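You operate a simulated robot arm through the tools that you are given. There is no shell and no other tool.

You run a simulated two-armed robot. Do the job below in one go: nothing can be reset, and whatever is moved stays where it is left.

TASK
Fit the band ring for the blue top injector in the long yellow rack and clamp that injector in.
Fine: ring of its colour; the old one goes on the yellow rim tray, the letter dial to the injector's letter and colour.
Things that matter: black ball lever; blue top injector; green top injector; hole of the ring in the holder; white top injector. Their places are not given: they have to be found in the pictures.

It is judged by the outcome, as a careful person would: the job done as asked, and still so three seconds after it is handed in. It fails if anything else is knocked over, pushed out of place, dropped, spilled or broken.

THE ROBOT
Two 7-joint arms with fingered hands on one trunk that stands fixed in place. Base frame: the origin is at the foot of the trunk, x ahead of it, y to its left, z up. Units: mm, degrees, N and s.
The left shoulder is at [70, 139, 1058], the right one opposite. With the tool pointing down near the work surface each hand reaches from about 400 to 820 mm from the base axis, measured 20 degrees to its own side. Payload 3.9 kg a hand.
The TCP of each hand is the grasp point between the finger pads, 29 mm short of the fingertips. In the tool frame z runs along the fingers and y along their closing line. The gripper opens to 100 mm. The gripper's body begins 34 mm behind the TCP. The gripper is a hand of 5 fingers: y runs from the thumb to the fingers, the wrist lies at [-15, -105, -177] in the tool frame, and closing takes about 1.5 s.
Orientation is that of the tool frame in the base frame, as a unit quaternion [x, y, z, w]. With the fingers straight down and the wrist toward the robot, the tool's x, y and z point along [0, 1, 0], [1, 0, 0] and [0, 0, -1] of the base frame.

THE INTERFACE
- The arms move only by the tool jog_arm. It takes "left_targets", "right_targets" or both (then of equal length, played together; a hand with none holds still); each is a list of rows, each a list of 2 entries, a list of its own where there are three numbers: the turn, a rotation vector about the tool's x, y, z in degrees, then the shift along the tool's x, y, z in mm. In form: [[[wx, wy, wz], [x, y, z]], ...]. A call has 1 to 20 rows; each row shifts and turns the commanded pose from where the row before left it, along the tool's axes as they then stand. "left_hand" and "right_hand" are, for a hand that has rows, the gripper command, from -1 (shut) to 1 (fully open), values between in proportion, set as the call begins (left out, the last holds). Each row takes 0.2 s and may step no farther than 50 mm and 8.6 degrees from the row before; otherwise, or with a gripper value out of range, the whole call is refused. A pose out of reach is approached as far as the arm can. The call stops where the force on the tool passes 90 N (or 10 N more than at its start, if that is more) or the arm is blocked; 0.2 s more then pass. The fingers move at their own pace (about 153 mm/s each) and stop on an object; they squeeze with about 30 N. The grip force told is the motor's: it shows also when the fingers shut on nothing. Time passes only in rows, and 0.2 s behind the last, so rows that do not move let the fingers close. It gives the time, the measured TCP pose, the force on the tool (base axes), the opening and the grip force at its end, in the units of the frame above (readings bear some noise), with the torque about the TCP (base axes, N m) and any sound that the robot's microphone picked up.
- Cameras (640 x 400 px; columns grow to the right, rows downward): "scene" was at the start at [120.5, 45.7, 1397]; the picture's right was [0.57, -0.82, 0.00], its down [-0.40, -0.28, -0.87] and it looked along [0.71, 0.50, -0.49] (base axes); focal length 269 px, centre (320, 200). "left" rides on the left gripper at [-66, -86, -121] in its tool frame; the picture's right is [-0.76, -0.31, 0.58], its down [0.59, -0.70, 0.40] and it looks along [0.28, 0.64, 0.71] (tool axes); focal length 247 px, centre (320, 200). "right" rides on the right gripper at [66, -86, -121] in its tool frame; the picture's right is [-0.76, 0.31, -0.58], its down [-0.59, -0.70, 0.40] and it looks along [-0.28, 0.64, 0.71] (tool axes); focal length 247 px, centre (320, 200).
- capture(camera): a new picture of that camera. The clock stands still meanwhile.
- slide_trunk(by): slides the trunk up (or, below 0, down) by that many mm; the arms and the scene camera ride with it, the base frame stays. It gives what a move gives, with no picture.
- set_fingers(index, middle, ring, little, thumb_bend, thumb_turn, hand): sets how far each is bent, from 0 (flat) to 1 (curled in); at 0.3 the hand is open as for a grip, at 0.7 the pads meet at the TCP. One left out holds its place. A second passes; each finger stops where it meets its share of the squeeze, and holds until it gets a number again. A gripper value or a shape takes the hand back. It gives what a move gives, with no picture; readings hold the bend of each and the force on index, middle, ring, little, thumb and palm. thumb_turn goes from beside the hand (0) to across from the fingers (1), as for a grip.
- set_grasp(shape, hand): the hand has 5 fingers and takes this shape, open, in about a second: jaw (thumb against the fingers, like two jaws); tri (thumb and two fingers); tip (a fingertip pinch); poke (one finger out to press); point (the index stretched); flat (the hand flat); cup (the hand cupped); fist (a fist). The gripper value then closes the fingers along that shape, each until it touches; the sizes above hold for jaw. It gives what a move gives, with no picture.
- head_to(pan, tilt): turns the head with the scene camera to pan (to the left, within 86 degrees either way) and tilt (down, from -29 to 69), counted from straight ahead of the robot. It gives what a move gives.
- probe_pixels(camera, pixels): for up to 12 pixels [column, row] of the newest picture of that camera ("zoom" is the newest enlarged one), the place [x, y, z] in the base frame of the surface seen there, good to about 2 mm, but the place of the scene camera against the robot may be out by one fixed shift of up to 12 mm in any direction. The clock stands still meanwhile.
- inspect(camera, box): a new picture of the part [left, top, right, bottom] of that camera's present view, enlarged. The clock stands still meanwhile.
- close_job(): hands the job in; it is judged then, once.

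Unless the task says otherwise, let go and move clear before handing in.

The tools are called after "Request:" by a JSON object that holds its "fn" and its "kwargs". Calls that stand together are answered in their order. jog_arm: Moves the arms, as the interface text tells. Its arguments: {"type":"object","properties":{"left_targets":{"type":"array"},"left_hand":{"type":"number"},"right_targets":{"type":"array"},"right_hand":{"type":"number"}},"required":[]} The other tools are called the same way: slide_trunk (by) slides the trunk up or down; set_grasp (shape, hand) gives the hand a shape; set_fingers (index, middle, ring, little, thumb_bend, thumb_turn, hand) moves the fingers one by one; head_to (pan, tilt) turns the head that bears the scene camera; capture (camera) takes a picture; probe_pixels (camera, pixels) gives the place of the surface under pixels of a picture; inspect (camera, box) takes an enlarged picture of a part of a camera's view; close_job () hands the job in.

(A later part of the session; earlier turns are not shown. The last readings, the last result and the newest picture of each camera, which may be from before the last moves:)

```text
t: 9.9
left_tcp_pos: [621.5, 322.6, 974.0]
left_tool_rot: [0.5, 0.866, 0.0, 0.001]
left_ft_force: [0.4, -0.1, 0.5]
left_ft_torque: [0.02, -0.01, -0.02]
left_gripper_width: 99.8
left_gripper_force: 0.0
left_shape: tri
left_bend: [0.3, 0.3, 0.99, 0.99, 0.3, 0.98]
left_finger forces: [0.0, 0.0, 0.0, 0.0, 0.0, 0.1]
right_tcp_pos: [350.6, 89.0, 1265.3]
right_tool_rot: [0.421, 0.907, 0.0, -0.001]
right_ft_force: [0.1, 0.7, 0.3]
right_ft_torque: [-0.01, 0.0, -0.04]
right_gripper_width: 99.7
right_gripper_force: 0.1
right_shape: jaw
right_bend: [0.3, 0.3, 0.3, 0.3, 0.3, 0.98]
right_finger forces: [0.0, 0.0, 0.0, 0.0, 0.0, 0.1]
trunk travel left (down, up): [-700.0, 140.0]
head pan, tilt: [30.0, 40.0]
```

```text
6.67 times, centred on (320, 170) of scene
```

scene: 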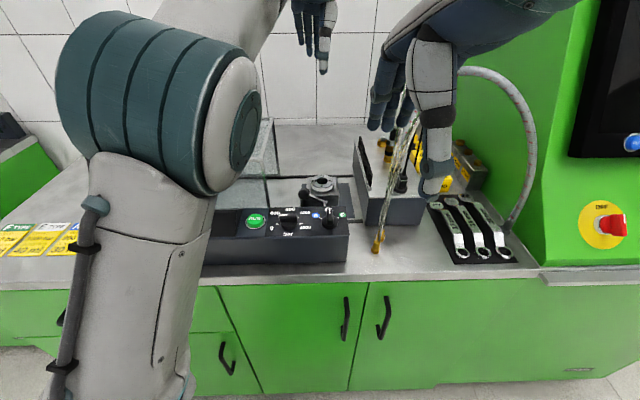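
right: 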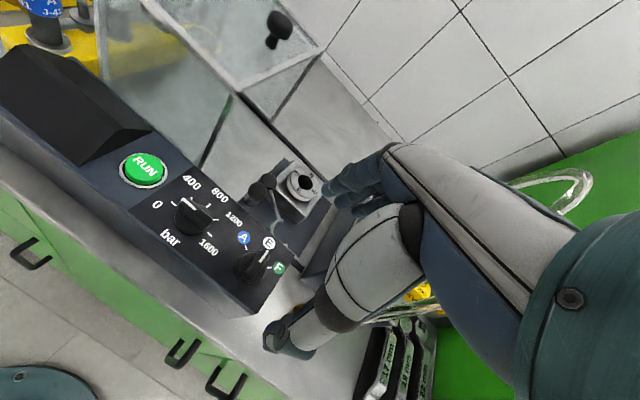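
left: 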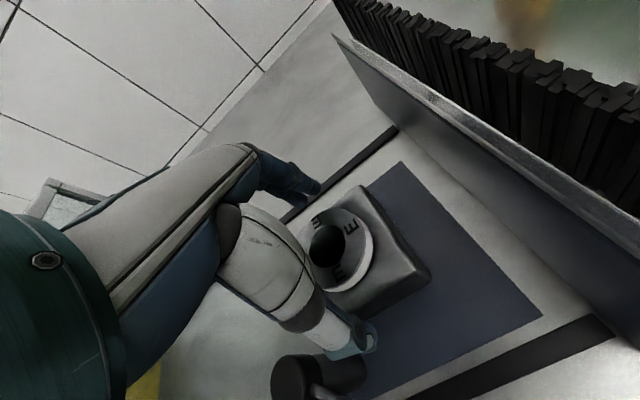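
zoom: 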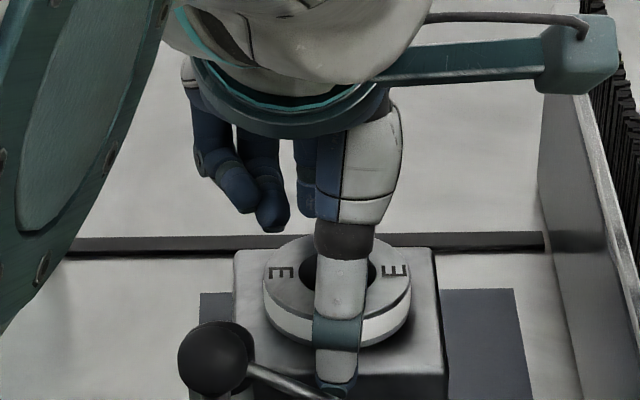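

No contact so far and the thumb is beside the ring. I'll close the fingers on the ring's band.

Request:
{"fn": "jog_arm", "kwargs": {"left_targets": [[[0, 0, 0], [0, 0, 0]], [[0, 0, 0], [0, 0, 0]], [[0, 0, 0], [0, 0, 0]], [[0, 0, 0], [0, 0, 0]], [[0, 0, 0], [0, 0, 0]], [[0, 0, 0], [0, 0, 0]], [[0, 0, 0], [0, 0, 0]], [[0, 0, 0], [0, 0, 0]]], "left_hand": -1}}

Request:
{"fn": "capture", "kwargs": {"camera": "left"}}

Request:
{"fn": "inspect", "kwargs": {"camera": "scene", "box": [272, 140, 368, 200]}}

```text
t: 11.7
left_tcp_pos: [622.4, 323.2, 975.0]
left_tool_rot: [0.5, 0.866, 0.0, 0.0]
left_ft_force: [-0.2, 0.4, -0.6]
left_ft_torque: [0.0, 0.01, 0.01]
left_gripper_width: 48.9
left_gripper_force: 30.0
left_shape: tri
left_bend: [0.4, 0.43, 1.0, 1.0, 0.36, 1.0]
left_finger forces: [13.1, 13.1, 0.0, 0.0, 25.2, 0.0]
right_tcp_pos: [351.6, 88.4, 1266.2]
right_tool_rot: [0.423, 0.906, 0.0, -0.001]
right_ft_force: [0.7, -0.9, -1.1]
right_ft_torque: [0.01, 0.01, -0.01]
right_gripper_width: 99.7
right_gripper_force: 0.1
right_shape: jaw
right_bend: [0.3, 0.3, 0.3, 0.3, 0.3, 0.98]
right_finger forces: [0.0, 0.0, 0.0, 0.0, 0.1, 0.0]
trunk travel left (down, up): [-700.0, 140.0]
head pan, tilt: [30.0, 40.0]
```

```text
taken
```

left: 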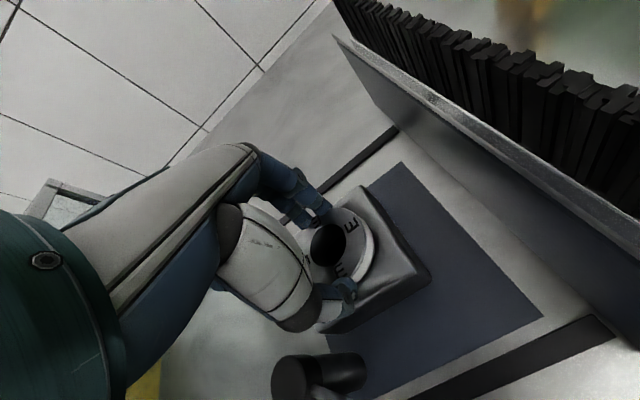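

```text
6.67 times, centred on (320, 170) of scene
```

zoom: 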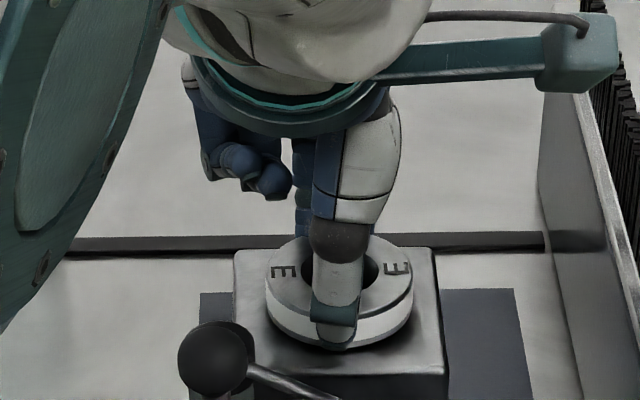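

The grip holds (13/13/25 N, width ≈49). I'll lift the ring slowly and check.

Request:
{"fn": "jog_arm", "kwargs": {"left_targets": [[[0, 0, 0], [0, 0, -8]], [[0, 0, 0], [0, 0, -12]], [[0, 0, 0], [0, 0, -20]], [[0, 0, 0], [0, 0, -30]]]}}

Request:
{"fn": "capture", "kwargs": {"camera": "left"}}

Request:
{"fn": "inspect", "kwargs": {"camera": "scene", "box": [272, 120, 368, 180]}}

```text
t: 12.7
left_tcp_pos: [619.9, 323.7, 1045.5]
left_tool_rot: [0.499, 0.866, 0.0, 0.0]
left_ft_force: [-0.6, 0.2, -1.4]
left_ft_torque: [-0.02, -0.01, 0.03]
left_gripper_width: 49.1
left_gripper_force: 30.7
left_shape: tri
left_bend: [0.4, 0.43, 1.0, 1.0, 0.36, 1.0]
left_finger forces: [13.1, 13.1, 0.0, 0.0, 25.2, 0.1]
right_tcp_pos: [350.5, 89.1, 1265.2]
right_tool_rot: [0.422, 0.907, 0.001, -0.001]
right_ft_force: [0.0, -0.6, 0.1]
right_ft_torque: [0.0, 0.0, -0.01]
right_gripper_width: 100.1
right_gripper_force: 0.0
right_shape: jaw
right_bend: [0.3, 0.3, 0.3, 0.3, 0.3, 0.98]
right_finger forces: [0.1, 0.1, 0.0, 0.0, 0.1, 0.0]
trunk travel left (down, up): [-700.0, 140.0]
head pan, tilt: [30.0, 40.0]
```

```text
taken
```

left: 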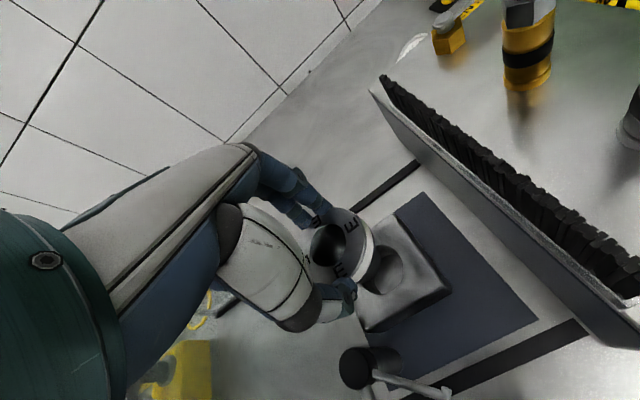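

```text
6.67 times, centred on (320, 150) of scene
```

zoom: 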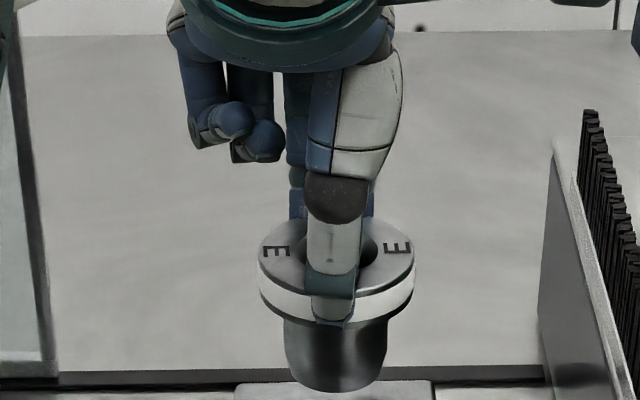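

The E ring is out of the holder. I'll zoom to see the empty seat and how the ring sits in the grip.

Request:
{"fn": "inspect", "kwargs": {"camera": "left", "box": [290, 190, 450, 290]}}

Request:
{"fn": "probe_pixels", "kwargs": {"camera": "zoom", "pixels": [[240, 80], [290, 110], [300, 160], [240, 210], [210, 240], [230, 120], [180, 90], [400, 300], [450, 350], [340, 270], [400, 240], [330, 180]]}}

```text
4.00 times, centred on (370, 240) of left
```

zoom: 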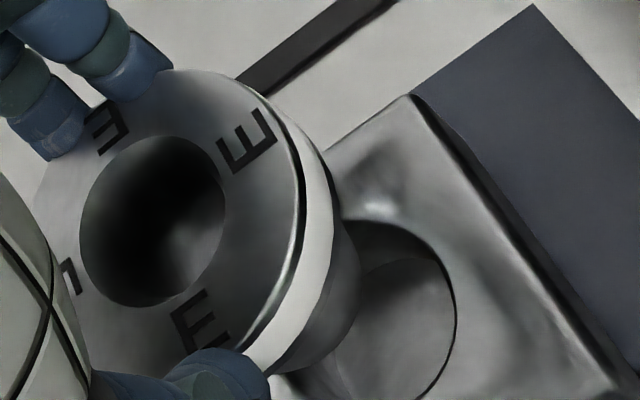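

```text
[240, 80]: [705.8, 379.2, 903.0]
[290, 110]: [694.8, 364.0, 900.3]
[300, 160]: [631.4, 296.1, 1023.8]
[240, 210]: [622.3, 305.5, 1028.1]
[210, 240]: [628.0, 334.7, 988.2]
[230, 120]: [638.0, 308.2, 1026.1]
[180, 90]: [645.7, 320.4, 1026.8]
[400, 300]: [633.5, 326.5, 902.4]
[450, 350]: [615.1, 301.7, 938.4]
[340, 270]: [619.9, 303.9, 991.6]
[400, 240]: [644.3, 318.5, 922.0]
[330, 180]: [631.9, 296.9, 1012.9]
```

The seat is a through hole with ample clearance, and the E ring hangs level. I'll raise it above the cage knob and carry it over the tray.

Request:
{"fn": "jog_arm", "kwargs": {"left_targets": [[[0, 0, 0], [0, 0, -40]], [[0, 0, 0], [0, 0, -40]], [[0, 0, 0], [0, 0, -40]], [[0, 0, 0], [0, 0, -40]], [[0, 0, 0], [0, 0, -40]], [[0, 0, 0], [38.8, -5.7, 0]], [[0, 0, 0], [38.8, -5.7, 0]], [[0, 0, 0], [38.8, -5.7, 0]], [[0, 0, 0], [38.8, -5.7, 0]], [[0, 0, 0], [38.8, -5.7, 0]], [[0, 0, 0], [38.8, -5.7, 0]], [[0, 0, 0], [38.8, -5.7, 0]], [[0, 0, 0], [38.8, -5.7, 0]], [[0, 0, 0], [38.8, -5.7, 0]], [[0, 0, 0], [38.8, -5.7, 0]], [[0, 0, 0], [38.8, -5.7, 0]], [[0, 0, 0], [38.8, -5.7, 0]]]}}

Request:
{"fn": "capture", "kwargs": {"camera": "left"}}

Request:
{"fn": "capture", "kwargs": {"camera": "scene"}}

```text
t: 16.3
left_tcp_pos: [326.5, 695.0, 1246.6]
left_tool_rot: [0.5, 0.866, -0.001, 0.001]
left_ft_force: [-0.7, -0.5, -2.0]
left_ft_torque: [-0.01, -0.01, 0.02]
left_gripper_width: 48.7
left_gripper_force: 29.7
left_shape: tri
left_bend: [0.4, 0.43, 1.0, 1.0, 0.35, 1.0]
left_finger forces: [13.2, 13.1, 0.0, 0.1, 25.0, 0.0]
right_tcp_pos: [349.9, 91.8, 1265.7]
right_tool_rot: [0.422, 0.906, 0.0, 0.0]
right_ft_force: [0.0, 0.4, 0.2]
right_ft_torque: [-0.03, -0.05, 0.04]
right_gripper_width: 100.1
right_gripper_force: 0.1
right_shape: jaw
right_bend: [0.3, 0.3, 0.3, 0.3, 0.3, 0.98]
right_finger forces: [0.1, 0.0, 0.0, 0.0, 0.1, 0.0]
trunk travel left (down, up): [-700.0, 140.0]
head pan, tilt: [30.0, 40.0]
```

```text
taken
```

left: 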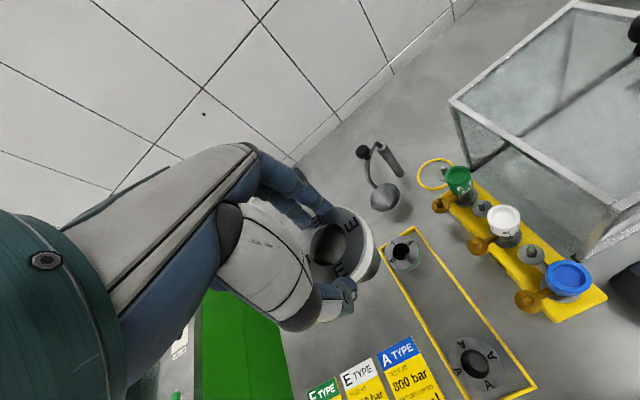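

```text
taken
```

scene: 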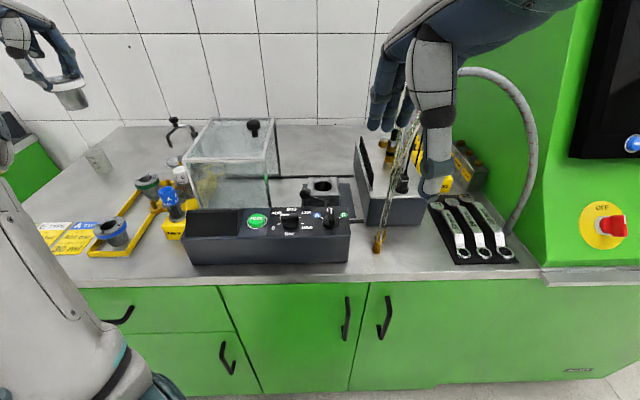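

The ring is over the tray area; now A (475,365) and F (405,255) rings and tray are clearly visible. I'll zoom to measure them.

Request:
{"fn": "inspect", "kwargs": {"camera": "left", "box": [376, 225, 472, 285]}}

Request:
{"fn": "probe_pixels", "kwargs": {"camera": "zoom", "pixels": [[195, 110], [160, 150], [90, 180], [100, 240], [180, 285], [270, 260], [305, 200], [250, 140], [120, 170], [200, 280], [450, 300], [600, 390]]}}

Request:
{"fn": "inspect", "kwargs": {"camera": "left", "box": [432, 325, 544, 395]}}

```text
6.67 times, centred on (424, 255) of left
```

zoom: 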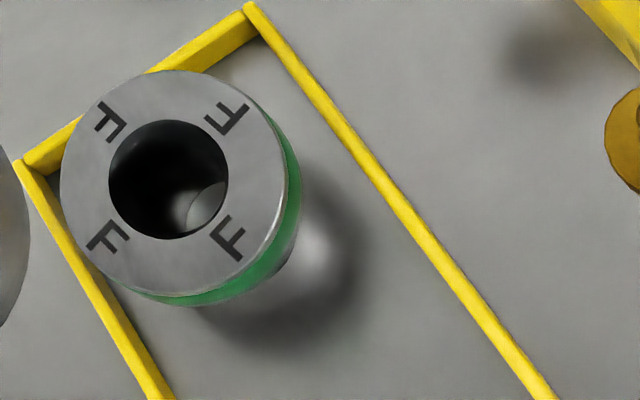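

```text
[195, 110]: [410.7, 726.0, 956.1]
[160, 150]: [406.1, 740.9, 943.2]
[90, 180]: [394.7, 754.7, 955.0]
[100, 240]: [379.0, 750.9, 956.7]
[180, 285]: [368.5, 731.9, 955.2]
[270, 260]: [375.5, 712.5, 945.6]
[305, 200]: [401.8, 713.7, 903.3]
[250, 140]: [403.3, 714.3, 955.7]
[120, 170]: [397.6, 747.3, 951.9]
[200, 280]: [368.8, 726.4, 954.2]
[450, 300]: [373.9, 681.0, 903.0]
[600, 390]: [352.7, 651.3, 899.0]
```

```text
5.71 times, centred on (488, 360) of left
```

zoom: 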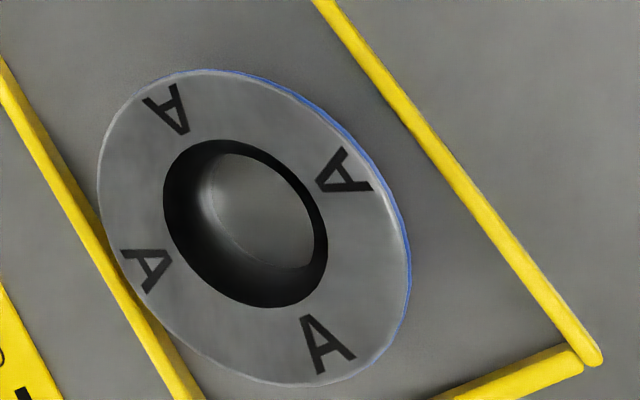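

F ring centre ≈ (393,733), so the free midpoint for E is ≈ (321,689). I'll measure the held ring's centre relative to the TCP.

Request:
{"fn": "inspect", "kwargs": {"camera": "left", "box": [290, 195, 402, 265]}}

```text
5.71 times, centred on (346, 230) of left
```

zoom: 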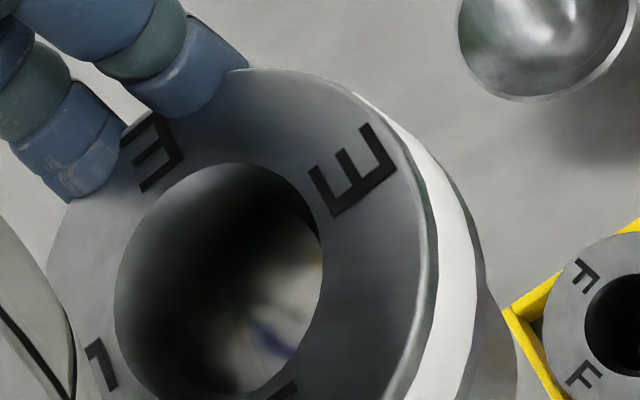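

Request:
{"fn": "inspect", "kwargs": {"camera": "left", "box": [282, 200, 394, 270]}}

Request:
{"fn": "probe_pixels", "kwargs": {"camera": "left", "pixels": [[309, 247], [328, 222], [347, 243], [326, 268], [340, 210], [355, 218], [364, 245], [360, 262], [302, 235], [300, 250], [318, 275], [340, 272]]}}

```text
5.71 times, centred on (338, 235) of left
```

zoom: 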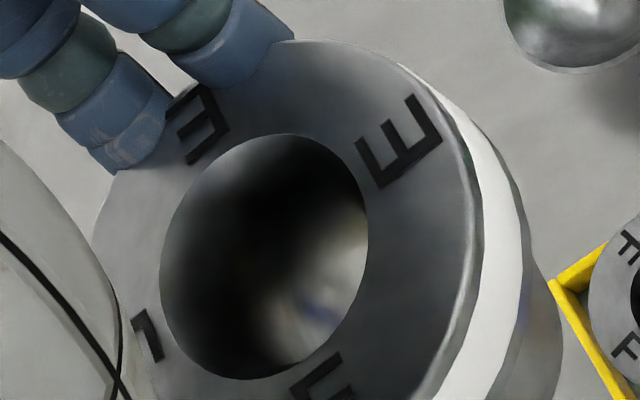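

```text
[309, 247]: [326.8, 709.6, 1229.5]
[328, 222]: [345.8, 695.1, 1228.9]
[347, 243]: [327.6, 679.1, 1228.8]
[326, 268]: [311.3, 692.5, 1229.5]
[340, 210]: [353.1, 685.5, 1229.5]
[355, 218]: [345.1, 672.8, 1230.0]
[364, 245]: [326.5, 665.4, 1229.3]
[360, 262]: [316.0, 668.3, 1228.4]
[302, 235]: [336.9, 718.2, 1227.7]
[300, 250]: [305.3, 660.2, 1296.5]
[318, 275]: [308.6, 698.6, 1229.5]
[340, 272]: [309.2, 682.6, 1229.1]
```

The ring's centre is (328.5,694.3) with top 17 mm below TCP. I'll shift to (321,689) and descend most of the way.

Request:
{"fn": "jog_arm", "kwargs": {"left_targets": [[[0, 0, 0], [-0.8, -9.1, 0]], [[0, 0, 0], [0, 0, 40]], [[0, 0, 0], [0, 0, 40]], [[0, 0, 0], [0, 0, 40]], [[0, 0, 0], [0, 0, 40]], [[0, 0, 0], [0, 0, 40]], [[0, 0, 0], [0, 0, 25]]]}}

Request:
{"fn": "capture", "kwargs": {"camera": "left"}}

Request:
{"fn": "inspect", "kwargs": {"camera": "scene", "box": [48, 140, 208, 240]}}

```text
t: 17.9
left_tcp_pos: [320.2, 687.5, 1022.2]
left_tool_rot: [0.5, 0.866, -0.001, -0.001]
left_ft_force: [-0.6, 0.4, -1.5]
left_ft_torque: [0.01, 0.03, -0.01]
left_gripper_width: 48.7
left_gripper_force: 29.8
left_shape: tri
left_bend: [0.4, 0.44, 1.0, 1.0, 0.35, 1.0]
left_finger forces: [13.1, 13.3, 0.0, 0.1, 24.9, 0.0]
right_tcp_pos: [351.0, 89.6, 1265.0]
right_tool_rot: [0.421, 0.907, 0.0, 0.0]
right_ft_force: [0.1, 0.0, -0.6]
right_ft_torque: [-0.02, 0.0, 0.0]
right_gripper_width: 100.1
right_gripper_force: 0.1
right_shape: jaw
right_bend: [0.3, 0.3, 0.3, 0.3, 0.3, 0.98]
right_finger forces: [0.0, 0.0, 0.0, 0.0, 0.0, 0.1]
trunk travel left (down, up): [-700.0, 140.0]
head pan, tilt: [30.0, 40.0]
```

```text
taken
```

left: 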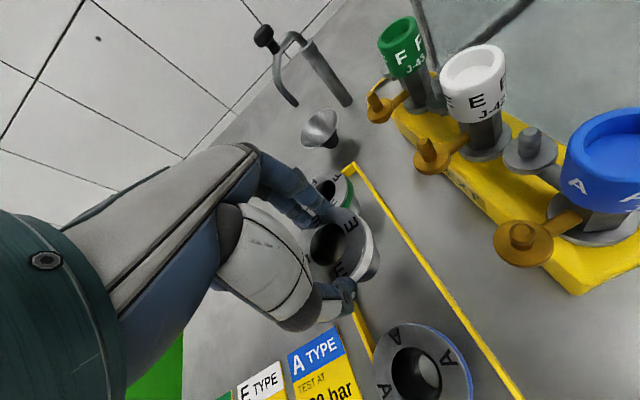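

```text
4.00 times, centred on (128, 190) of scene
```

zoom: 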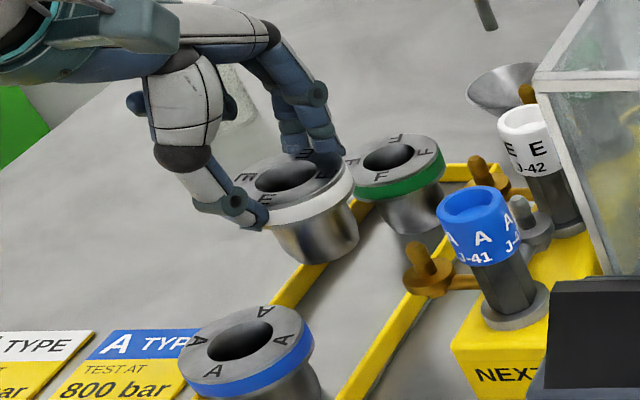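

The held ring is about 48 mm above its place. I'll check finger clearance to the F ring before the last descent.

Request:
{"fn": "inspect", "kwargs": {"camera": "left", "box": [250, 140, 410, 240]}}

Request:
{"fn": "probe_pixels", "kwargs": {"camera": "zoom", "pixels": [[220, 150], [250, 180], [280, 230], [270, 205], [320, 280], [330, 180], [300, 170], [410, 200], [370, 160], [440, 290], [380, 330], [480, 370]]}}

```text
4.00 times, centred on (330, 190) of left
```

zoom: 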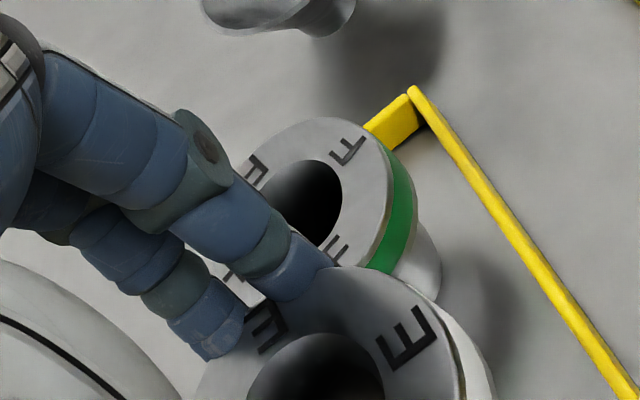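

```text
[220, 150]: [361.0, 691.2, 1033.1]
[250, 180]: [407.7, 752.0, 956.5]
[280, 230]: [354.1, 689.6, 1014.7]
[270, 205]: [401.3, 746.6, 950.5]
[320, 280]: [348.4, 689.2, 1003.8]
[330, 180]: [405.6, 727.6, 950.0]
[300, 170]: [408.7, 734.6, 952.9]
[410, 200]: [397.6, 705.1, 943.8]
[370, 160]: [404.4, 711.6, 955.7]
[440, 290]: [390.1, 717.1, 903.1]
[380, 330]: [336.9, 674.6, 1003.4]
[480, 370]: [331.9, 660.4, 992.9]
```

Fingers clear the F ring. I'll lower by 46 mm and watch the force.

Request:
{"fn": "jog_arm", "kwargs": {"left_targets": [[[0, 0, 0], [0, 0, 20]], [[0, 0, 0], [0, 0, 15]], [[0, 0, 0], [0, 0, 8]], [[0, 0, 0], [0, 0, 3]]]}}

Request:
{"fn": "inspect", "kwargs": {"camera": "scene", "box": [64, 150, 192, 230]}}

```text
t: 18.9
left_tcp_pos: [320.7, 686.4, 973.1]
left_tool_rot: [0.5, 0.866, 0.0, 0.0]
left_ft_force: [0.2, 0.3, -2.2]
left_ft_torque: [-0.01, 0.0, -0.04]
left_gripper_width: 49.0
left_gripper_force: 29.4
left_shape: tri
left_bend: [0.4, 0.44, 1.0, 1.0, 0.35, 1.0]
left_finger forces: [13.3, 13.2, 0.0, 0.0, 25.0, 0.0]
right_tcp_pos: [349.6, 89.3, 1265.9]
right_tool_rot: [0.422, 0.907, 0.001, -0.002]
right_ft_force: [0.1, -0.1, -0.2]
right_ft_torque: [0.0, 0.02, 0.02]
right_gripper_width: 99.9
right_gripper_force: 0.1
right_shape: jaw
right_bend: [0.3, 0.3, 0.3, 0.3, 0.3, 0.98]
right_finger forces: [0.0, 0.0, 0.0, 0.0, 0.0, 0.1]
trunk travel left (down, up): [-700.0, 140.0]
head pan, tilt: [30.0, 40.0]
```

```text
5.00 times, centred on (128, 190) of scene
```

zoom: 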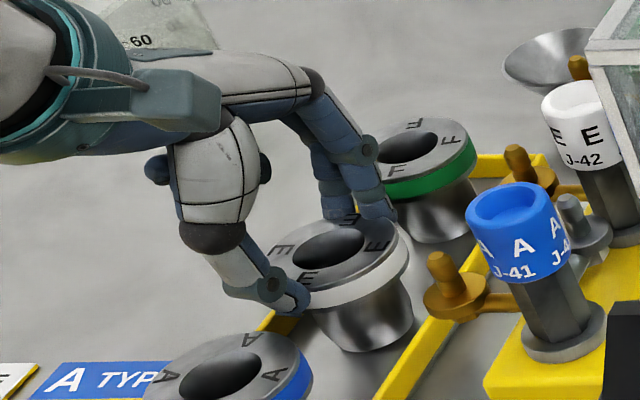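

Still only the ring's weight (-2 N). I'll lower in small steps until it touches.

Request:
{"fn": "jog_arm", "kwargs": {"left_targets": [[[0, 0, 0], [0, 0, 1.5]]]}}

Request:
{"fn": "jog_arm", "kwargs": {"left_targets": [[[0, 0, 0], [0, 0, 1.5]]]}}

```text
t: 19.3
left_tcp_pos: [320.8, 687.1, 975.0]
left_tool_rot: [0.5, 0.866, -0.001, 0.0]
left_ft_force: [-0.1, -0.2, -1.6]
left_ft_torque: [-0.02, 0.01, -0.01]
left_gripper_width: 48.9
left_gripper_force: 30.4
left_shape: tri
left_bend: [0.4, 0.44, 1.0, 1.0, 0.35, 1.0]
left_finger forces: [13.1, 13.1, 0.0, 0.1, 24.9, 0.1]
right_tcp_pos: [349.9, 90.3, 1266.0]
right_tool_rot: [0.421, 0.907, 0.0, 0.0]
right_ft_force: [-0.2, 0.4, 0.4]
right_ft_torque: [0.02, -0.01, 0.0]
right_gripper_width: 100.0
right_gripper_force: 0.1
right_shape: jaw
right_bend: [0.3, 0.3, 0.3, 0.3, 0.3, 0.98]
right_finger forces: [0.1, 0.0, 0.0, 0.1, 0.0, 0.0]
trunk travel left (down, up): [-700.0, 140.0]
head pan, tilt: [30.0, 40.0]
```

```text
t: 19.7
left_tcp_pos: [321.1, 685.6, 972.8]
left_tool_rot: [0.5, 0.866, 0.001, -0.001]
left_ft_force: [0.6, 0.0, 3.1]
left_ft_torque: [0.0, -0.09, -0.03]
left_gripper_width: 48.9
left_gripper_force: 30.1
left_shape: tri
left_bend: [0.4, 0.43, 1.0, 1.0, 0.35, 1.0]
left_finger forces: [13.5, 13.7, 0.0, 0.1, 25.3, 0.1]
right_tcp_pos: [352.1, 87.0, 1265.7]
right_tool_rot: [0.421, 0.907, 0.001, -0.002]
right_ft_force: [-0.3, 0.4, 0.8]
right_ft_torque: [-0.01, 0.0, -0.02]
right_gripper_width: 99.9
right_gripper_force: 0.0
right_shape: jaw
right_bend: [0.3, 0.3, 0.3, 0.3, 0.3, 0.98]
right_finger forces: [0.0, 0.0, 0.0, 0.0, 0.0, 0.0]
trunk travel left (down, up): [-700.0, 140.0]
head pan, tilt: [30.0, 40.0]
```

The ring touched down (+3 N). I'll open only partly (about 62 mm) to stay clear of the neighbouring rings.

Request:
{"fn": "jog_arm", "kwargs": {"left_targets": [[[0, 0, 0], [0, 0, 0]], [[0, 0, 0], [0, 0, 0]], [[0, 0, 0], [0, 0, 0]]], "left_hand": 0.24}}

Request:
{"fn": "capture", "kwargs": {"camera": "left"}}

Request:
{"fn": "inspect", "kwargs": {"camera": "scene", "box": [64, 150, 192, 230]}}

```text
t: 20.5
left_tcp_pos: [320.6, 685.3, 971.0]
left_tool_rot: [0.5, 0.866, 0.001, 0.0]
left_ft_force: [0.0, 0.4, -0.1]
left_ft_torque: [0.0, 0.03, 0.03]
left_gripper_width: 61.7
left_gripper_force: 0.0
left_shape: tri
left_bend: [0.39, 0.38, 0.99, 0.99, 0.31, 1.0]
left_finger forces: [0.0, 0.1, 0.0, 0.0, 0.0, 0.0]
right_tcp_pos: [351.0, 89.4, 1266.3]
right_tool_rot: [0.422, 0.907, 0.001, -0.001]
right_ft_force: [-0.5, 0.8, 0.2]
right_ft_torque: [-0.03, -0.01, -0.01]
right_gripper_width: 99.8
right_gripper_force: 0.1
right_shape: jaw
right_bend: [0.3, 0.3, 0.3, 0.3, 0.3, 0.98]
right_finger forces: [0.0, 0.0, 0.0, 0.0, 0.0, 0.1]
trunk travel left (down, up): [-700.0, 140.0]
head pan, tilt: [30.0, 40.0]
```

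```text
taken
```

left: 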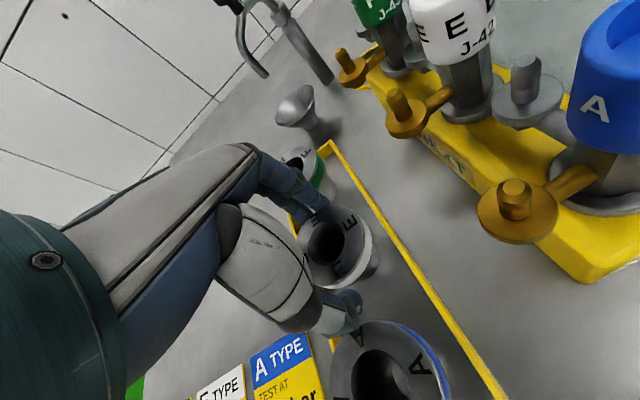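

```text
5.00 times, centred on (128, 190) of scene
```

zoom: 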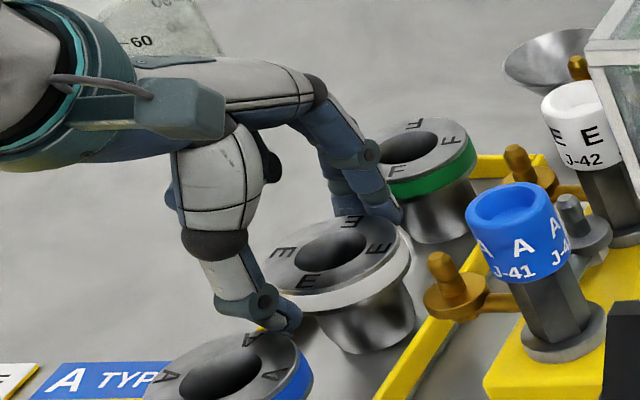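

All finger forces are zero. I'll lift straight up, slowly first.

Request:
{"fn": "jog_arm", "kwargs": {"left_targets": [[[0, 0, 0], [0, 0, -6]], [[0, 0, 0], [0, 0, -10]], [[0, 0, 0], [0, 0, -20]], [[0, 0, 0], [0, 0, -40]]]}}

Request:
{"fn": "capture", "kwargs": {"camera": "left"}}

Request:
{"fn": "inspect", "kwargs": {"camera": "scene", "box": [64, 150, 192, 230]}}

```text
t: 21.5
left_tcp_pos: [324.0, 684.2, 1046.1]
left_tool_rot: [0.501, 0.865, 0.001, -0.001]
left_ft_force: [-0.9, 0.2, -0.2]
left_ft_torque: [0.02, 0.02, 0.0]
left_gripper_width: 62.0
left_gripper_force: 0.0
left_shape: tri
left_bend: [0.39, 0.38, 0.99, 0.99, 0.3, 1.0]
left_finger forces: [0.1, 0.0, 0.1, 0.1, 0.1, 0.0]
right_tcp_pos: [350.5, 87.7, 1265.2]
right_tool_rot: [0.421, 0.907, 0.001, -0.002]
right_ft_force: [1.1, 0.2, 0.5]
right_ft_torque: [0.03, -0.03, -0.03]
right_gripper_width: 100.0
right_gripper_force: 0.0
right_shape: jaw
right_bend: [0.3, 0.3, 0.3, 0.3, 0.3, 0.98]
right_finger forces: [0.0, 0.1, 0.0, 0.0, 0.0, 0.1]
trunk travel left (down, up): [-700.0, 140.0]
head pan, tilt: [30.0, 40.0]
```

```text
taken
```

left: 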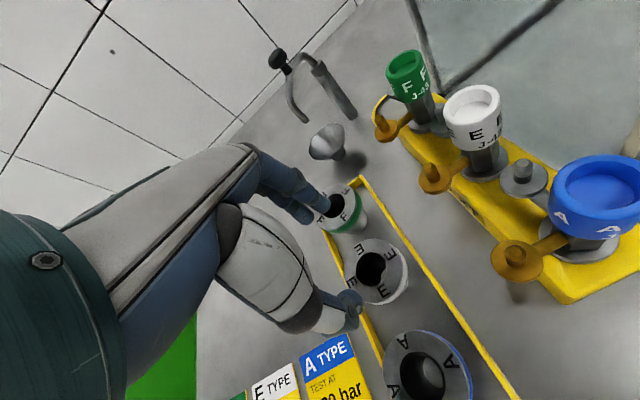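

```text
5.00 times, centred on (128, 190) of scene
```

zoom: 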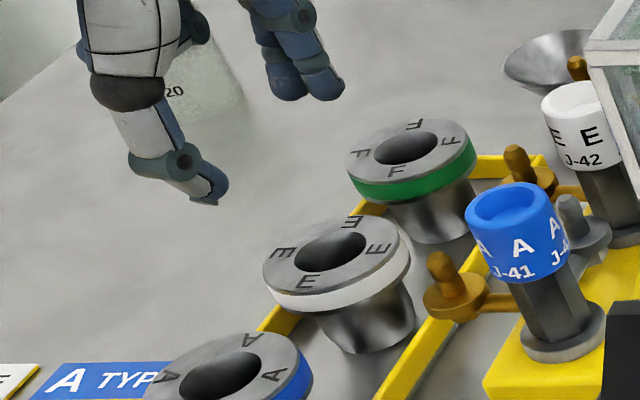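

The E ring stands on the tray between A and F. Next I'll go above the A ring and measure its centre.

Request:
{"fn": "jog_arm", "kwargs": {"left_targets": [[[0, 0, 0], [0, 0, -40]], [[0, 0, 0], [0, -41, 0]], [[0, 0, 0], [0, -41, 0]], [[0, 0, 0], [0, 0, 0]]]}}

Request:
{"fn": "capture", "kwargs": {"camera": "left"}}

Request:
{"fn": "inspect", "kwargs": {"camera": "left", "box": [330, 230, 442, 300]}}

```text
t: 22.5
left_tcp_pos: [252.8, 643.1, 1085.8]
left_tool_rot: [0.5, 0.866, -0.001, 0.0]
left_ft_force: [-0.2, 0.2, -0.1]
left_ft_torque: [0.04, -0.02, 0.0]
left_gripper_width: 61.7
left_gripper_force: 0.0
left_shape: tri
left_bend: [0.39, 0.38, 0.99, 0.99, 0.3, 1.0]
left_finger forces: [0.1, 0.1, 0.0, 0.1, 0.0, 0.0]
right_tcp_pos: [351.2, 89.5, 1265.0]
right_tool_rot: [0.422, 0.906, 0.001, -0.001]
right_ft_force: [0.1, -0.9, -1.1]
right_ft_torque: [0.0, 0.02, 0.01]
right_gripper_width: 99.8
right_gripper_force: 0.1
right_shape: jaw
right_bend: [0.3, 0.3, 0.3, 0.3, 0.3, 0.98]
right_finger forces: [0.0, 0.0, 0.0, 0.1, 0.1, 0.0]
trunk travel left (down, up): [-700.0, 140.0]
head pan, tilt: [30.0, 40.0]
```

```text
taken
```

left: 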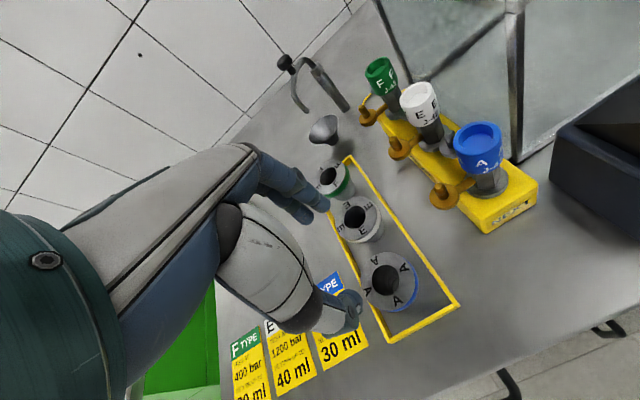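

```text
5.71 times, centred on (386, 265) of left
```

zoom: 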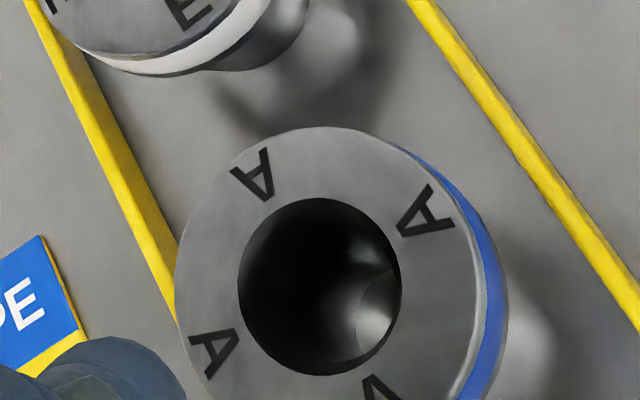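

Request:
{"fn": "probe_pixels", "kwargs": {"camera": "zoom", "pixels": [[234, 290], [405, 295], [320, 193], [320, 380], [256, 220], [388, 223], [388, 360], [260, 357], [180, 290], [320, 132], [472, 285], [210, 390]]}}

Request:
{"fn": "probe_pixels", "kwargs": {"camera": "left", "pixels": [[358, 197], [345, 215], [360, 240], [382, 220], [375, 235], [362, 218], [350, 203], [372, 203], [385, 312], [365, 300], [408, 300], [350, 232]]}}

```text
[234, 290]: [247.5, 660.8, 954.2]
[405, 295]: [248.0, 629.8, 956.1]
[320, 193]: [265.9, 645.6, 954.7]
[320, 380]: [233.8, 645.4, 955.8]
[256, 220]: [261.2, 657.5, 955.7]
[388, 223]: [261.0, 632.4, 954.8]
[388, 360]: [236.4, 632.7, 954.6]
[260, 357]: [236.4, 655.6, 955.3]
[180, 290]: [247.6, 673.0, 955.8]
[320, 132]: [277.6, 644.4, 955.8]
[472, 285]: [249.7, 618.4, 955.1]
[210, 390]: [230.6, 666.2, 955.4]
```

```text
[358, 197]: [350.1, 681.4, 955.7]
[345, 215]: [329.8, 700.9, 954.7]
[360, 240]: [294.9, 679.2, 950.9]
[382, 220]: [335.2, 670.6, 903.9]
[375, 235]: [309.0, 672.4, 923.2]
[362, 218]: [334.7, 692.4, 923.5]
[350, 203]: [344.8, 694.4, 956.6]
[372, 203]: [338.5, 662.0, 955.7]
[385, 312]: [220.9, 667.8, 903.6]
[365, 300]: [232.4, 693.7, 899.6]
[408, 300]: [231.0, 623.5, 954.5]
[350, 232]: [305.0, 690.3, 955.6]
```

A ring centre is (249,645.2), top z 955. I'll align (a bit toward the fingers' side for clearance) and descend around it.

Request:
{"fn": "jog_arm", "kwargs": {"left_targets": [[[0, 0, 0], [3.2, -0.5, 0]], [[0, 0, 0], [0, 0, 40]], [[0, 0, 0], [0, 0, 40]]]}}

Request:
{"fn": "capture", "kwargs": {"camera": "left"}}

Request:
{"fn": "inspect", "kwargs": {"camera": "scene", "box": [40, 160, 168, 240]}}

```text
t: 23.3
left_tcp_pos: [248.8, 645.8, 1008.0]
left_tool_rot: [0.5, 0.866, 0.001, 0.0]
left_ft_force: [0.0, 1.1, 0.6]
left_ft_torque: [0.0, 0.01, 0.01]
left_gripper_width: 61.8
left_gripper_force: 0.1
left_shape: tri
left_bend: [0.39, 0.38, 0.99, 0.99, 0.3, 1.0]
left_finger forces: [0.0, 0.1, 0.1, 0.1, 0.0, 0.1]
right_tcp_pos: [350.8, 91.0, 1265.0]
right_tool_rot: [0.422, 0.907, 0.0, -0.001]
right_ft_force: [0.1, 0.3, 0.7]
right_ft_torque: [-0.04, -0.01, 0.0]
right_gripper_width: 100.2
right_gripper_force: 0.0
right_shape: jaw
right_bend: [0.3, 0.3, 0.3, 0.3, 0.3, 0.98]
right_finger forces: [0.0, 0.0, 0.1, 0.0, 0.1, 0.1]
trunk travel left (down, up): [-700.0, 140.0]
head pan, tilt: [30.0, 40.0]
```

```text
taken
```

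left: 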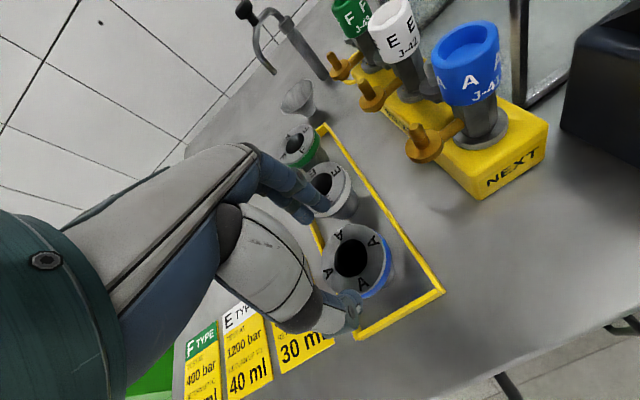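

```text
5.00 times, centred on (104, 200) of scene
```

zoom: 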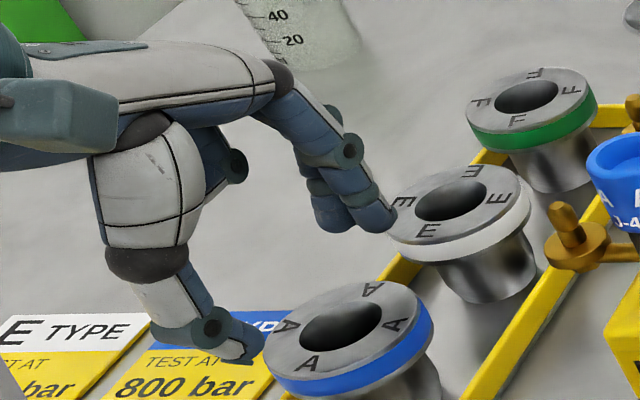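

I'll check the fingertip positions against rings A and E before the final descent.

Request:
{"fn": "inspect", "kwargs": {"camera": "left", "box": [240, 150, 400, 250]}}

Request:
{"fn": "probe_pixels", "kwargs": {"camera": "zoom", "pixels": [[285, 275], [270, 285], [295, 250], [240, 210], [260, 240], [200, 130], [250, 290], [300, 270], [380, 330], [420, 290], [340, 210], [320, 200]]}}

Request:
{"fn": "probe_pixels", "kwargs": {"camera": "left", "pixels": [[352, 312], [345, 325], [355, 300], [335, 330], [350, 295], [340, 310], [325, 325], [357, 320], [348, 332], [352, 290], [360, 300], [330, 315]]}}

```text
4.00 times, centred on (320, 200) of left
```

zoom: 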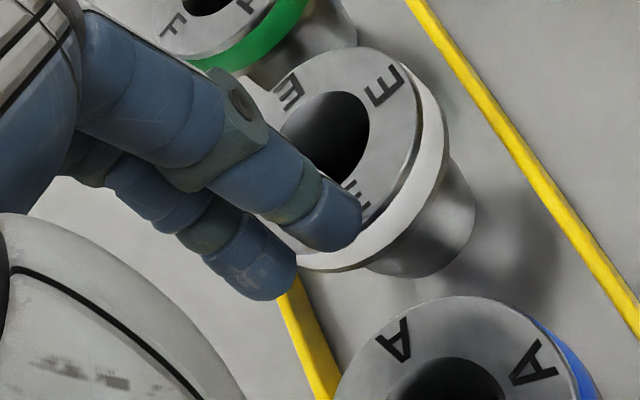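

```text
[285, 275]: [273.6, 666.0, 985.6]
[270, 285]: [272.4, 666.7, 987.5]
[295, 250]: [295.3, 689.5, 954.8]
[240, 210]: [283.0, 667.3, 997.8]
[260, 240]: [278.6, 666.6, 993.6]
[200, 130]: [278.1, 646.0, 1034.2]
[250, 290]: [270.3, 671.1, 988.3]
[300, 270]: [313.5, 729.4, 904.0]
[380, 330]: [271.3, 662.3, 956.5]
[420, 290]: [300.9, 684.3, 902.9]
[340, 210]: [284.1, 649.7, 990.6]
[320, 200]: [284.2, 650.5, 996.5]
```

```text
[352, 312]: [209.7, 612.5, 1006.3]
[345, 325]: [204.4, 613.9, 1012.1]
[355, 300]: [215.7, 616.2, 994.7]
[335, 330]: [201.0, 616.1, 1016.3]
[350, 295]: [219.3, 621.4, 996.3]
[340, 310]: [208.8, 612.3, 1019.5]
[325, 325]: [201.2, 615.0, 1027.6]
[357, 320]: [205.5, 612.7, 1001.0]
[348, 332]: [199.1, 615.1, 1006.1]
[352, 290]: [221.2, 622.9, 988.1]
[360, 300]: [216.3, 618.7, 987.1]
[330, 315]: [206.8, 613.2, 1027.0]
```

The fingers are a bit tight (inner pads ≈27 mm from centre), the thumb has room. I'll open to about 70 mm here and recheck.

Request:
{"fn": "jog_arm", "kwargs": {"left_targets": [[[0, 0, 0], [0, 0, 0]], [[0, 0, 0], [0, 0, 0]]], "left_hand": 0.4}}

Request:
{"fn": "inspect", "kwargs": {"camera": "left", "box": [240, 150, 400, 250]}}

Request:
{"fn": "probe_pixels", "kwargs": {"camera": "zoom", "pixels": [[285, 275], [270, 270], [260, 240], [250, 280], [340, 210], [320, 200], [340, 230], [350, 200], [290, 260], [240, 260], [310, 220], [355, 215]]}}

```text
t: 23.9
left_tcp_pos: [247.0, 644.7, 1007.9]
left_tool_rot: [0.5, 0.866, -0.001, 0.0]
left_ft_force: [0.1, -0.1, 0.0]
left_ft_torque: [-0.04, 0.02, -0.02]
left_gripper_width: 69.6
left_gripper_force: 0.0
left_shape: tri
left_bend: [0.41, 0.36, 0.99, 0.99, 0.3, 0.99]
left_finger forces: [0.1, 0.1, 0.1, 0.1, 0.1, 0.0]
right_tcp_pos: [350.7, 88.8, 1265.6]
right_tool_rot: [0.422, 0.907, 0.0, -0.001]
right_ft_force: [0.6, -1.1, 0.3]
right_ft_torque: [0.0, -0.01, 0.03]
right_gripper_width: 100.1
right_gripper_force: 0.1
right_shape: jaw
right_bend: [0.3, 0.3, 0.3, 0.3, 0.3, 0.98]
right_finger forces: [0.1, 0.0, 0.1, 0.0, 0.0, 0.0]
trunk travel left (down, up): [-700.0, 140.0]
head pan, tilt: [30.0, 40.0]
```

```text
4.00 times, centred on (320, 200) of left
```

zoom: 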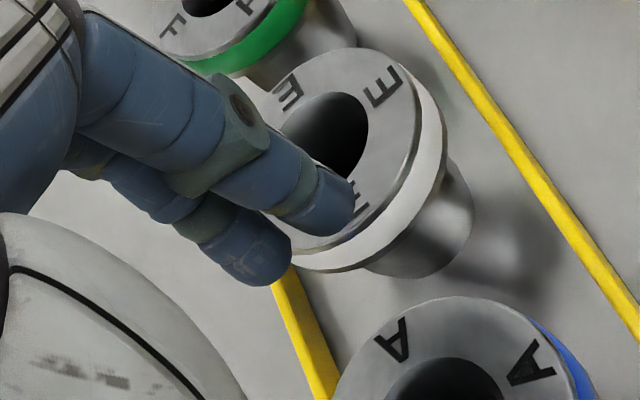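

```text
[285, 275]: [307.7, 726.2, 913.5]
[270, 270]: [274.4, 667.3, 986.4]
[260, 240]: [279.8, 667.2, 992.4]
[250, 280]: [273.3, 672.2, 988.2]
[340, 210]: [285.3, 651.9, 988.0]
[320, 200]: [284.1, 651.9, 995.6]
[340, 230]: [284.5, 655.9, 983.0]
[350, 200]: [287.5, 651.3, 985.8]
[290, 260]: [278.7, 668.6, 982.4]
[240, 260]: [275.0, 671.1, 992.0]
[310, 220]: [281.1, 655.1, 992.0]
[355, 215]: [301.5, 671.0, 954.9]
```

Index reads 0.41 and didn't open with the middle. I'll open fully here (tips are 20 mm above the rings) and then settle on a middle opening.

Request:
{"fn": "jog_arm", "kwargs": {"left_targets": [[[0, 0, 0], [0, 0, -10]], [[0, 0, 0], [0, 0, 0]], [[0, 0, 0], [0, 0, 0]], [[0, 0, 0], [0, 0, 0]]], "left_hand": 1}}

Request:
{"fn": "jog_arm", "kwargs": {"left_targets": [[[0, 0, 0], [0, 0, 0]], [[0, 0, 0], [0, 0, 0]], [[0, 0, 0], [0, 0, 0]], [[0, 0, 0], [0, 0, 0]]], "left_hand": 0.6}}

Request:
{"fn": "inspect", "kwargs": {"camera": "left", "box": [240, 150, 400, 250]}}

```text
t: 24.9
left_tcp_pos: [248.4, 646.2, 1018.4]
left_tool_rot: [0.499, 0.866, 0.001, 0.0]
left_ft_force: [-0.2, -0.4, -0.1]
left_ft_torque: [-0.02, 0.02, -0.03]
left_gripper_width: 100.1
left_gripper_force: 0.1
left_shape: tri
left_bend: [0.3, 0.3, 0.99, 0.99, 0.3, 0.98]
left_finger forces: [0.0, 0.1, 0.1, 0.0, 0.0, 0.0]
right_tcp_pos: [350.1, 89.4, 1265.9]
right_tool_rot: [0.422, 0.906, 0.001, -0.001]
right_ft_force: [0.0, 0.4, -0.4]
right_ft_torque: [0.01, 0.02, -0.02]
right_gripper_width: 99.7
right_gripper_force: 0.1
right_shape: jaw
right_bend: [0.3, 0.3, 0.3, 0.3, 0.3, 0.98]
right_finger forces: [0.0, 0.1, 0.0, 0.0, 0.0, 0.0]
trunk travel left (down, up): [-700.0, 140.0]
head pan, tilt: [30.0, 40.0]
```

```text
t: 25.9
left_tcp_pos: [247.5, 645.1, 1017.7]
left_tool_rot: [0.501, 0.866, 0.001, 0.0]
left_ft_force: [0.2, 0.7, 0.1]
left_ft_torque: [-0.01, -0.01, 0.0]
left_gripper_width: 80.6
left_gripper_force: 0.0
left_shape: tri
left_bend: [0.37, 0.33, 0.99, 0.99, 0.3, 0.99]
left_finger forces: [0.0, 0.1, 0.0, 0.0, 0.1, 0.1]
right_tcp_pos: [350.7, 88.0, 1265.5]
right_tool_rot: [0.423, 0.906, 0.001, -0.001]
right_ft_force: [0.0, 0.1, 0.0]
right_ft_torque: [0.0, -0.02, 0.02]
right_gripper_width: 99.7
right_gripper_force: 0.1
right_shape: jaw
right_bend: [0.3, 0.3, 0.3, 0.3, 0.3, 0.98]
right_finger forces: [0.1, 0.1, 0.1, 0.1, 0.0, 0.0]
trunk travel left (down, up): [-700.0, 140.0]
head pan, tilt: [30.0, 40.0]
```

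```text
4.00 times, centred on (320, 200) of left
```

zoom: 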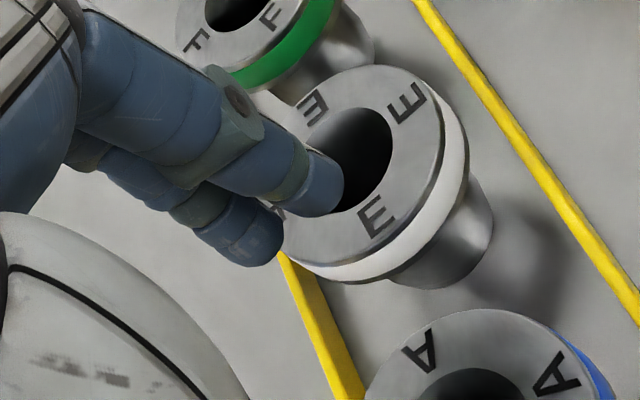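

Request:
{"fn": "probe_pixels", "kwargs": {"camera": "zoom", "pixels": [[320, 205], [335, 180], [325, 165], [300, 190], [250, 250], [270, 235], [240, 225], [230, 255], [330, 195], [310, 210], [265, 255], [220, 235]]}}

Request:
{"fn": "capture", "kwargs": {"camera": "left"}}

Request:
{"fn": "inspect", "kwargs": {"camera": "scene", "box": [40, 160, 168, 240]}}

```text
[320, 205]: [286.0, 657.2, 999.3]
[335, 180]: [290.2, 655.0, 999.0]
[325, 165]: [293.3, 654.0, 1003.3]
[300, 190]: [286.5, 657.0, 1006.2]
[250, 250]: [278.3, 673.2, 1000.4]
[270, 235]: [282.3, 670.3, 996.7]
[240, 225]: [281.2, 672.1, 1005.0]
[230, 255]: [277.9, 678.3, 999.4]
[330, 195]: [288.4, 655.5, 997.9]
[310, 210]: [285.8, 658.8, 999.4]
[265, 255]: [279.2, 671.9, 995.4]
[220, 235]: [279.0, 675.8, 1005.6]
```

```text
taken
```

left: 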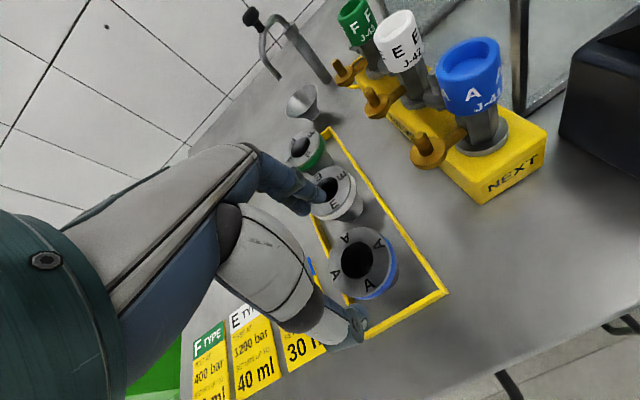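

```text
5.00 times, centred on (104, 200) of scene
```

zoom: 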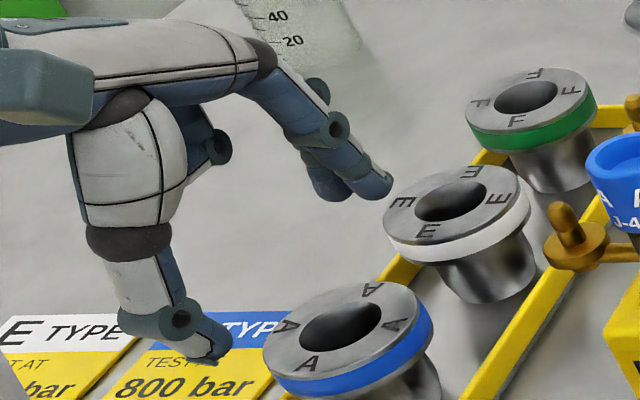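

With v=0.6 the inner pads sit ≈36 mm and outer ≈47 mm from A's centre, clear of both rings. I'll descend to TCP z≈974.

Request:
{"fn": "jog_arm", "kwargs": {"left_targets": [[[0, 0, 0], [0, 0, 20]], [[0, 0, 0], [0, 0, 14]], [[0, 0, 0], [0, 0, 10]]]}}

Request:
{"fn": "capture", "kwargs": {"camera": "left"}}

Request:
{"fn": "inspect", "kwargs": {"camera": "scene", "box": [40, 160, 168, 240]}}

```text
t: 26.7
left_tcp_pos: [248.8, 646.5, 974.6]
left_tool_rot: [0.5, 0.866, 0.0, 0.0]
left_ft_force: [-0.3, 0.0, 0.3]
left_ft_torque: [-0.03, -0.02, -0.02]
left_gripper_width: 80.3
left_gripper_force: 0.2
left_shape: tri
left_bend: [0.37, 0.33, 0.99, 0.99, 0.3, 0.99]
left_finger forces: [0.1, 0.0, 0.0, 0.1, 0.0, 0.1]
right_tcp_pos: [351.6, 89.2, 1266.4]
right_tool_rot: [0.422, 0.907, 0.001, -0.001]
right_ft_force: [-0.1, 0.2, -0.3]
right_ft_torque: [0.01, -0.02, 0.01]
right_gripper_width: 99.6
right_gripper_force: 0.1
right_shape: jaw
right_bend: [0.3, 0.3, 0.3, 0.3, 0.3, 0.98]
right_finger forces: [0.0, 0.0, 0.0, 0.0, 0.0, 0.0]
trunk travel left (down, up): [-700.0, 140.0]
head pan, tilt: [30.0, 40.0]
```

```text
taken
```

left: 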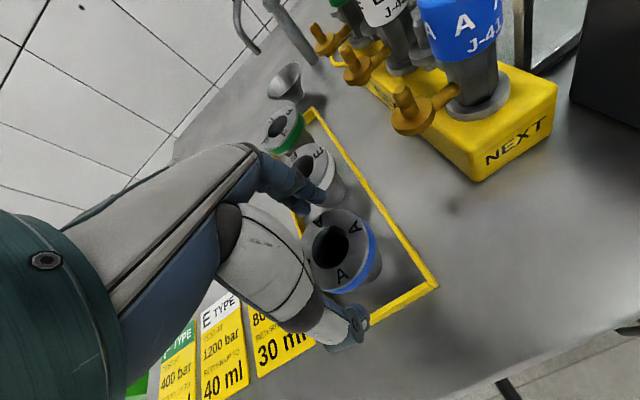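

```text
5.00 times, centred on (104, 200) of scene
```

zoom: 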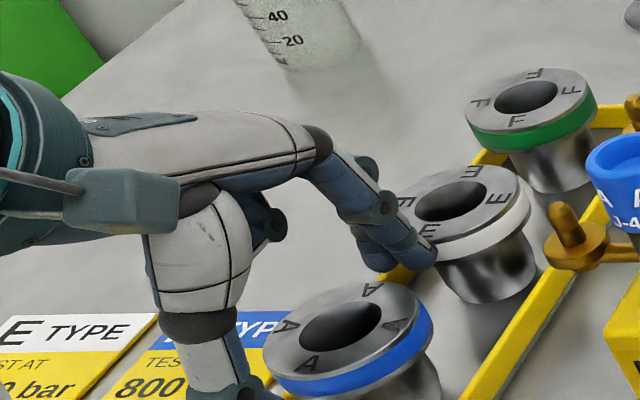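

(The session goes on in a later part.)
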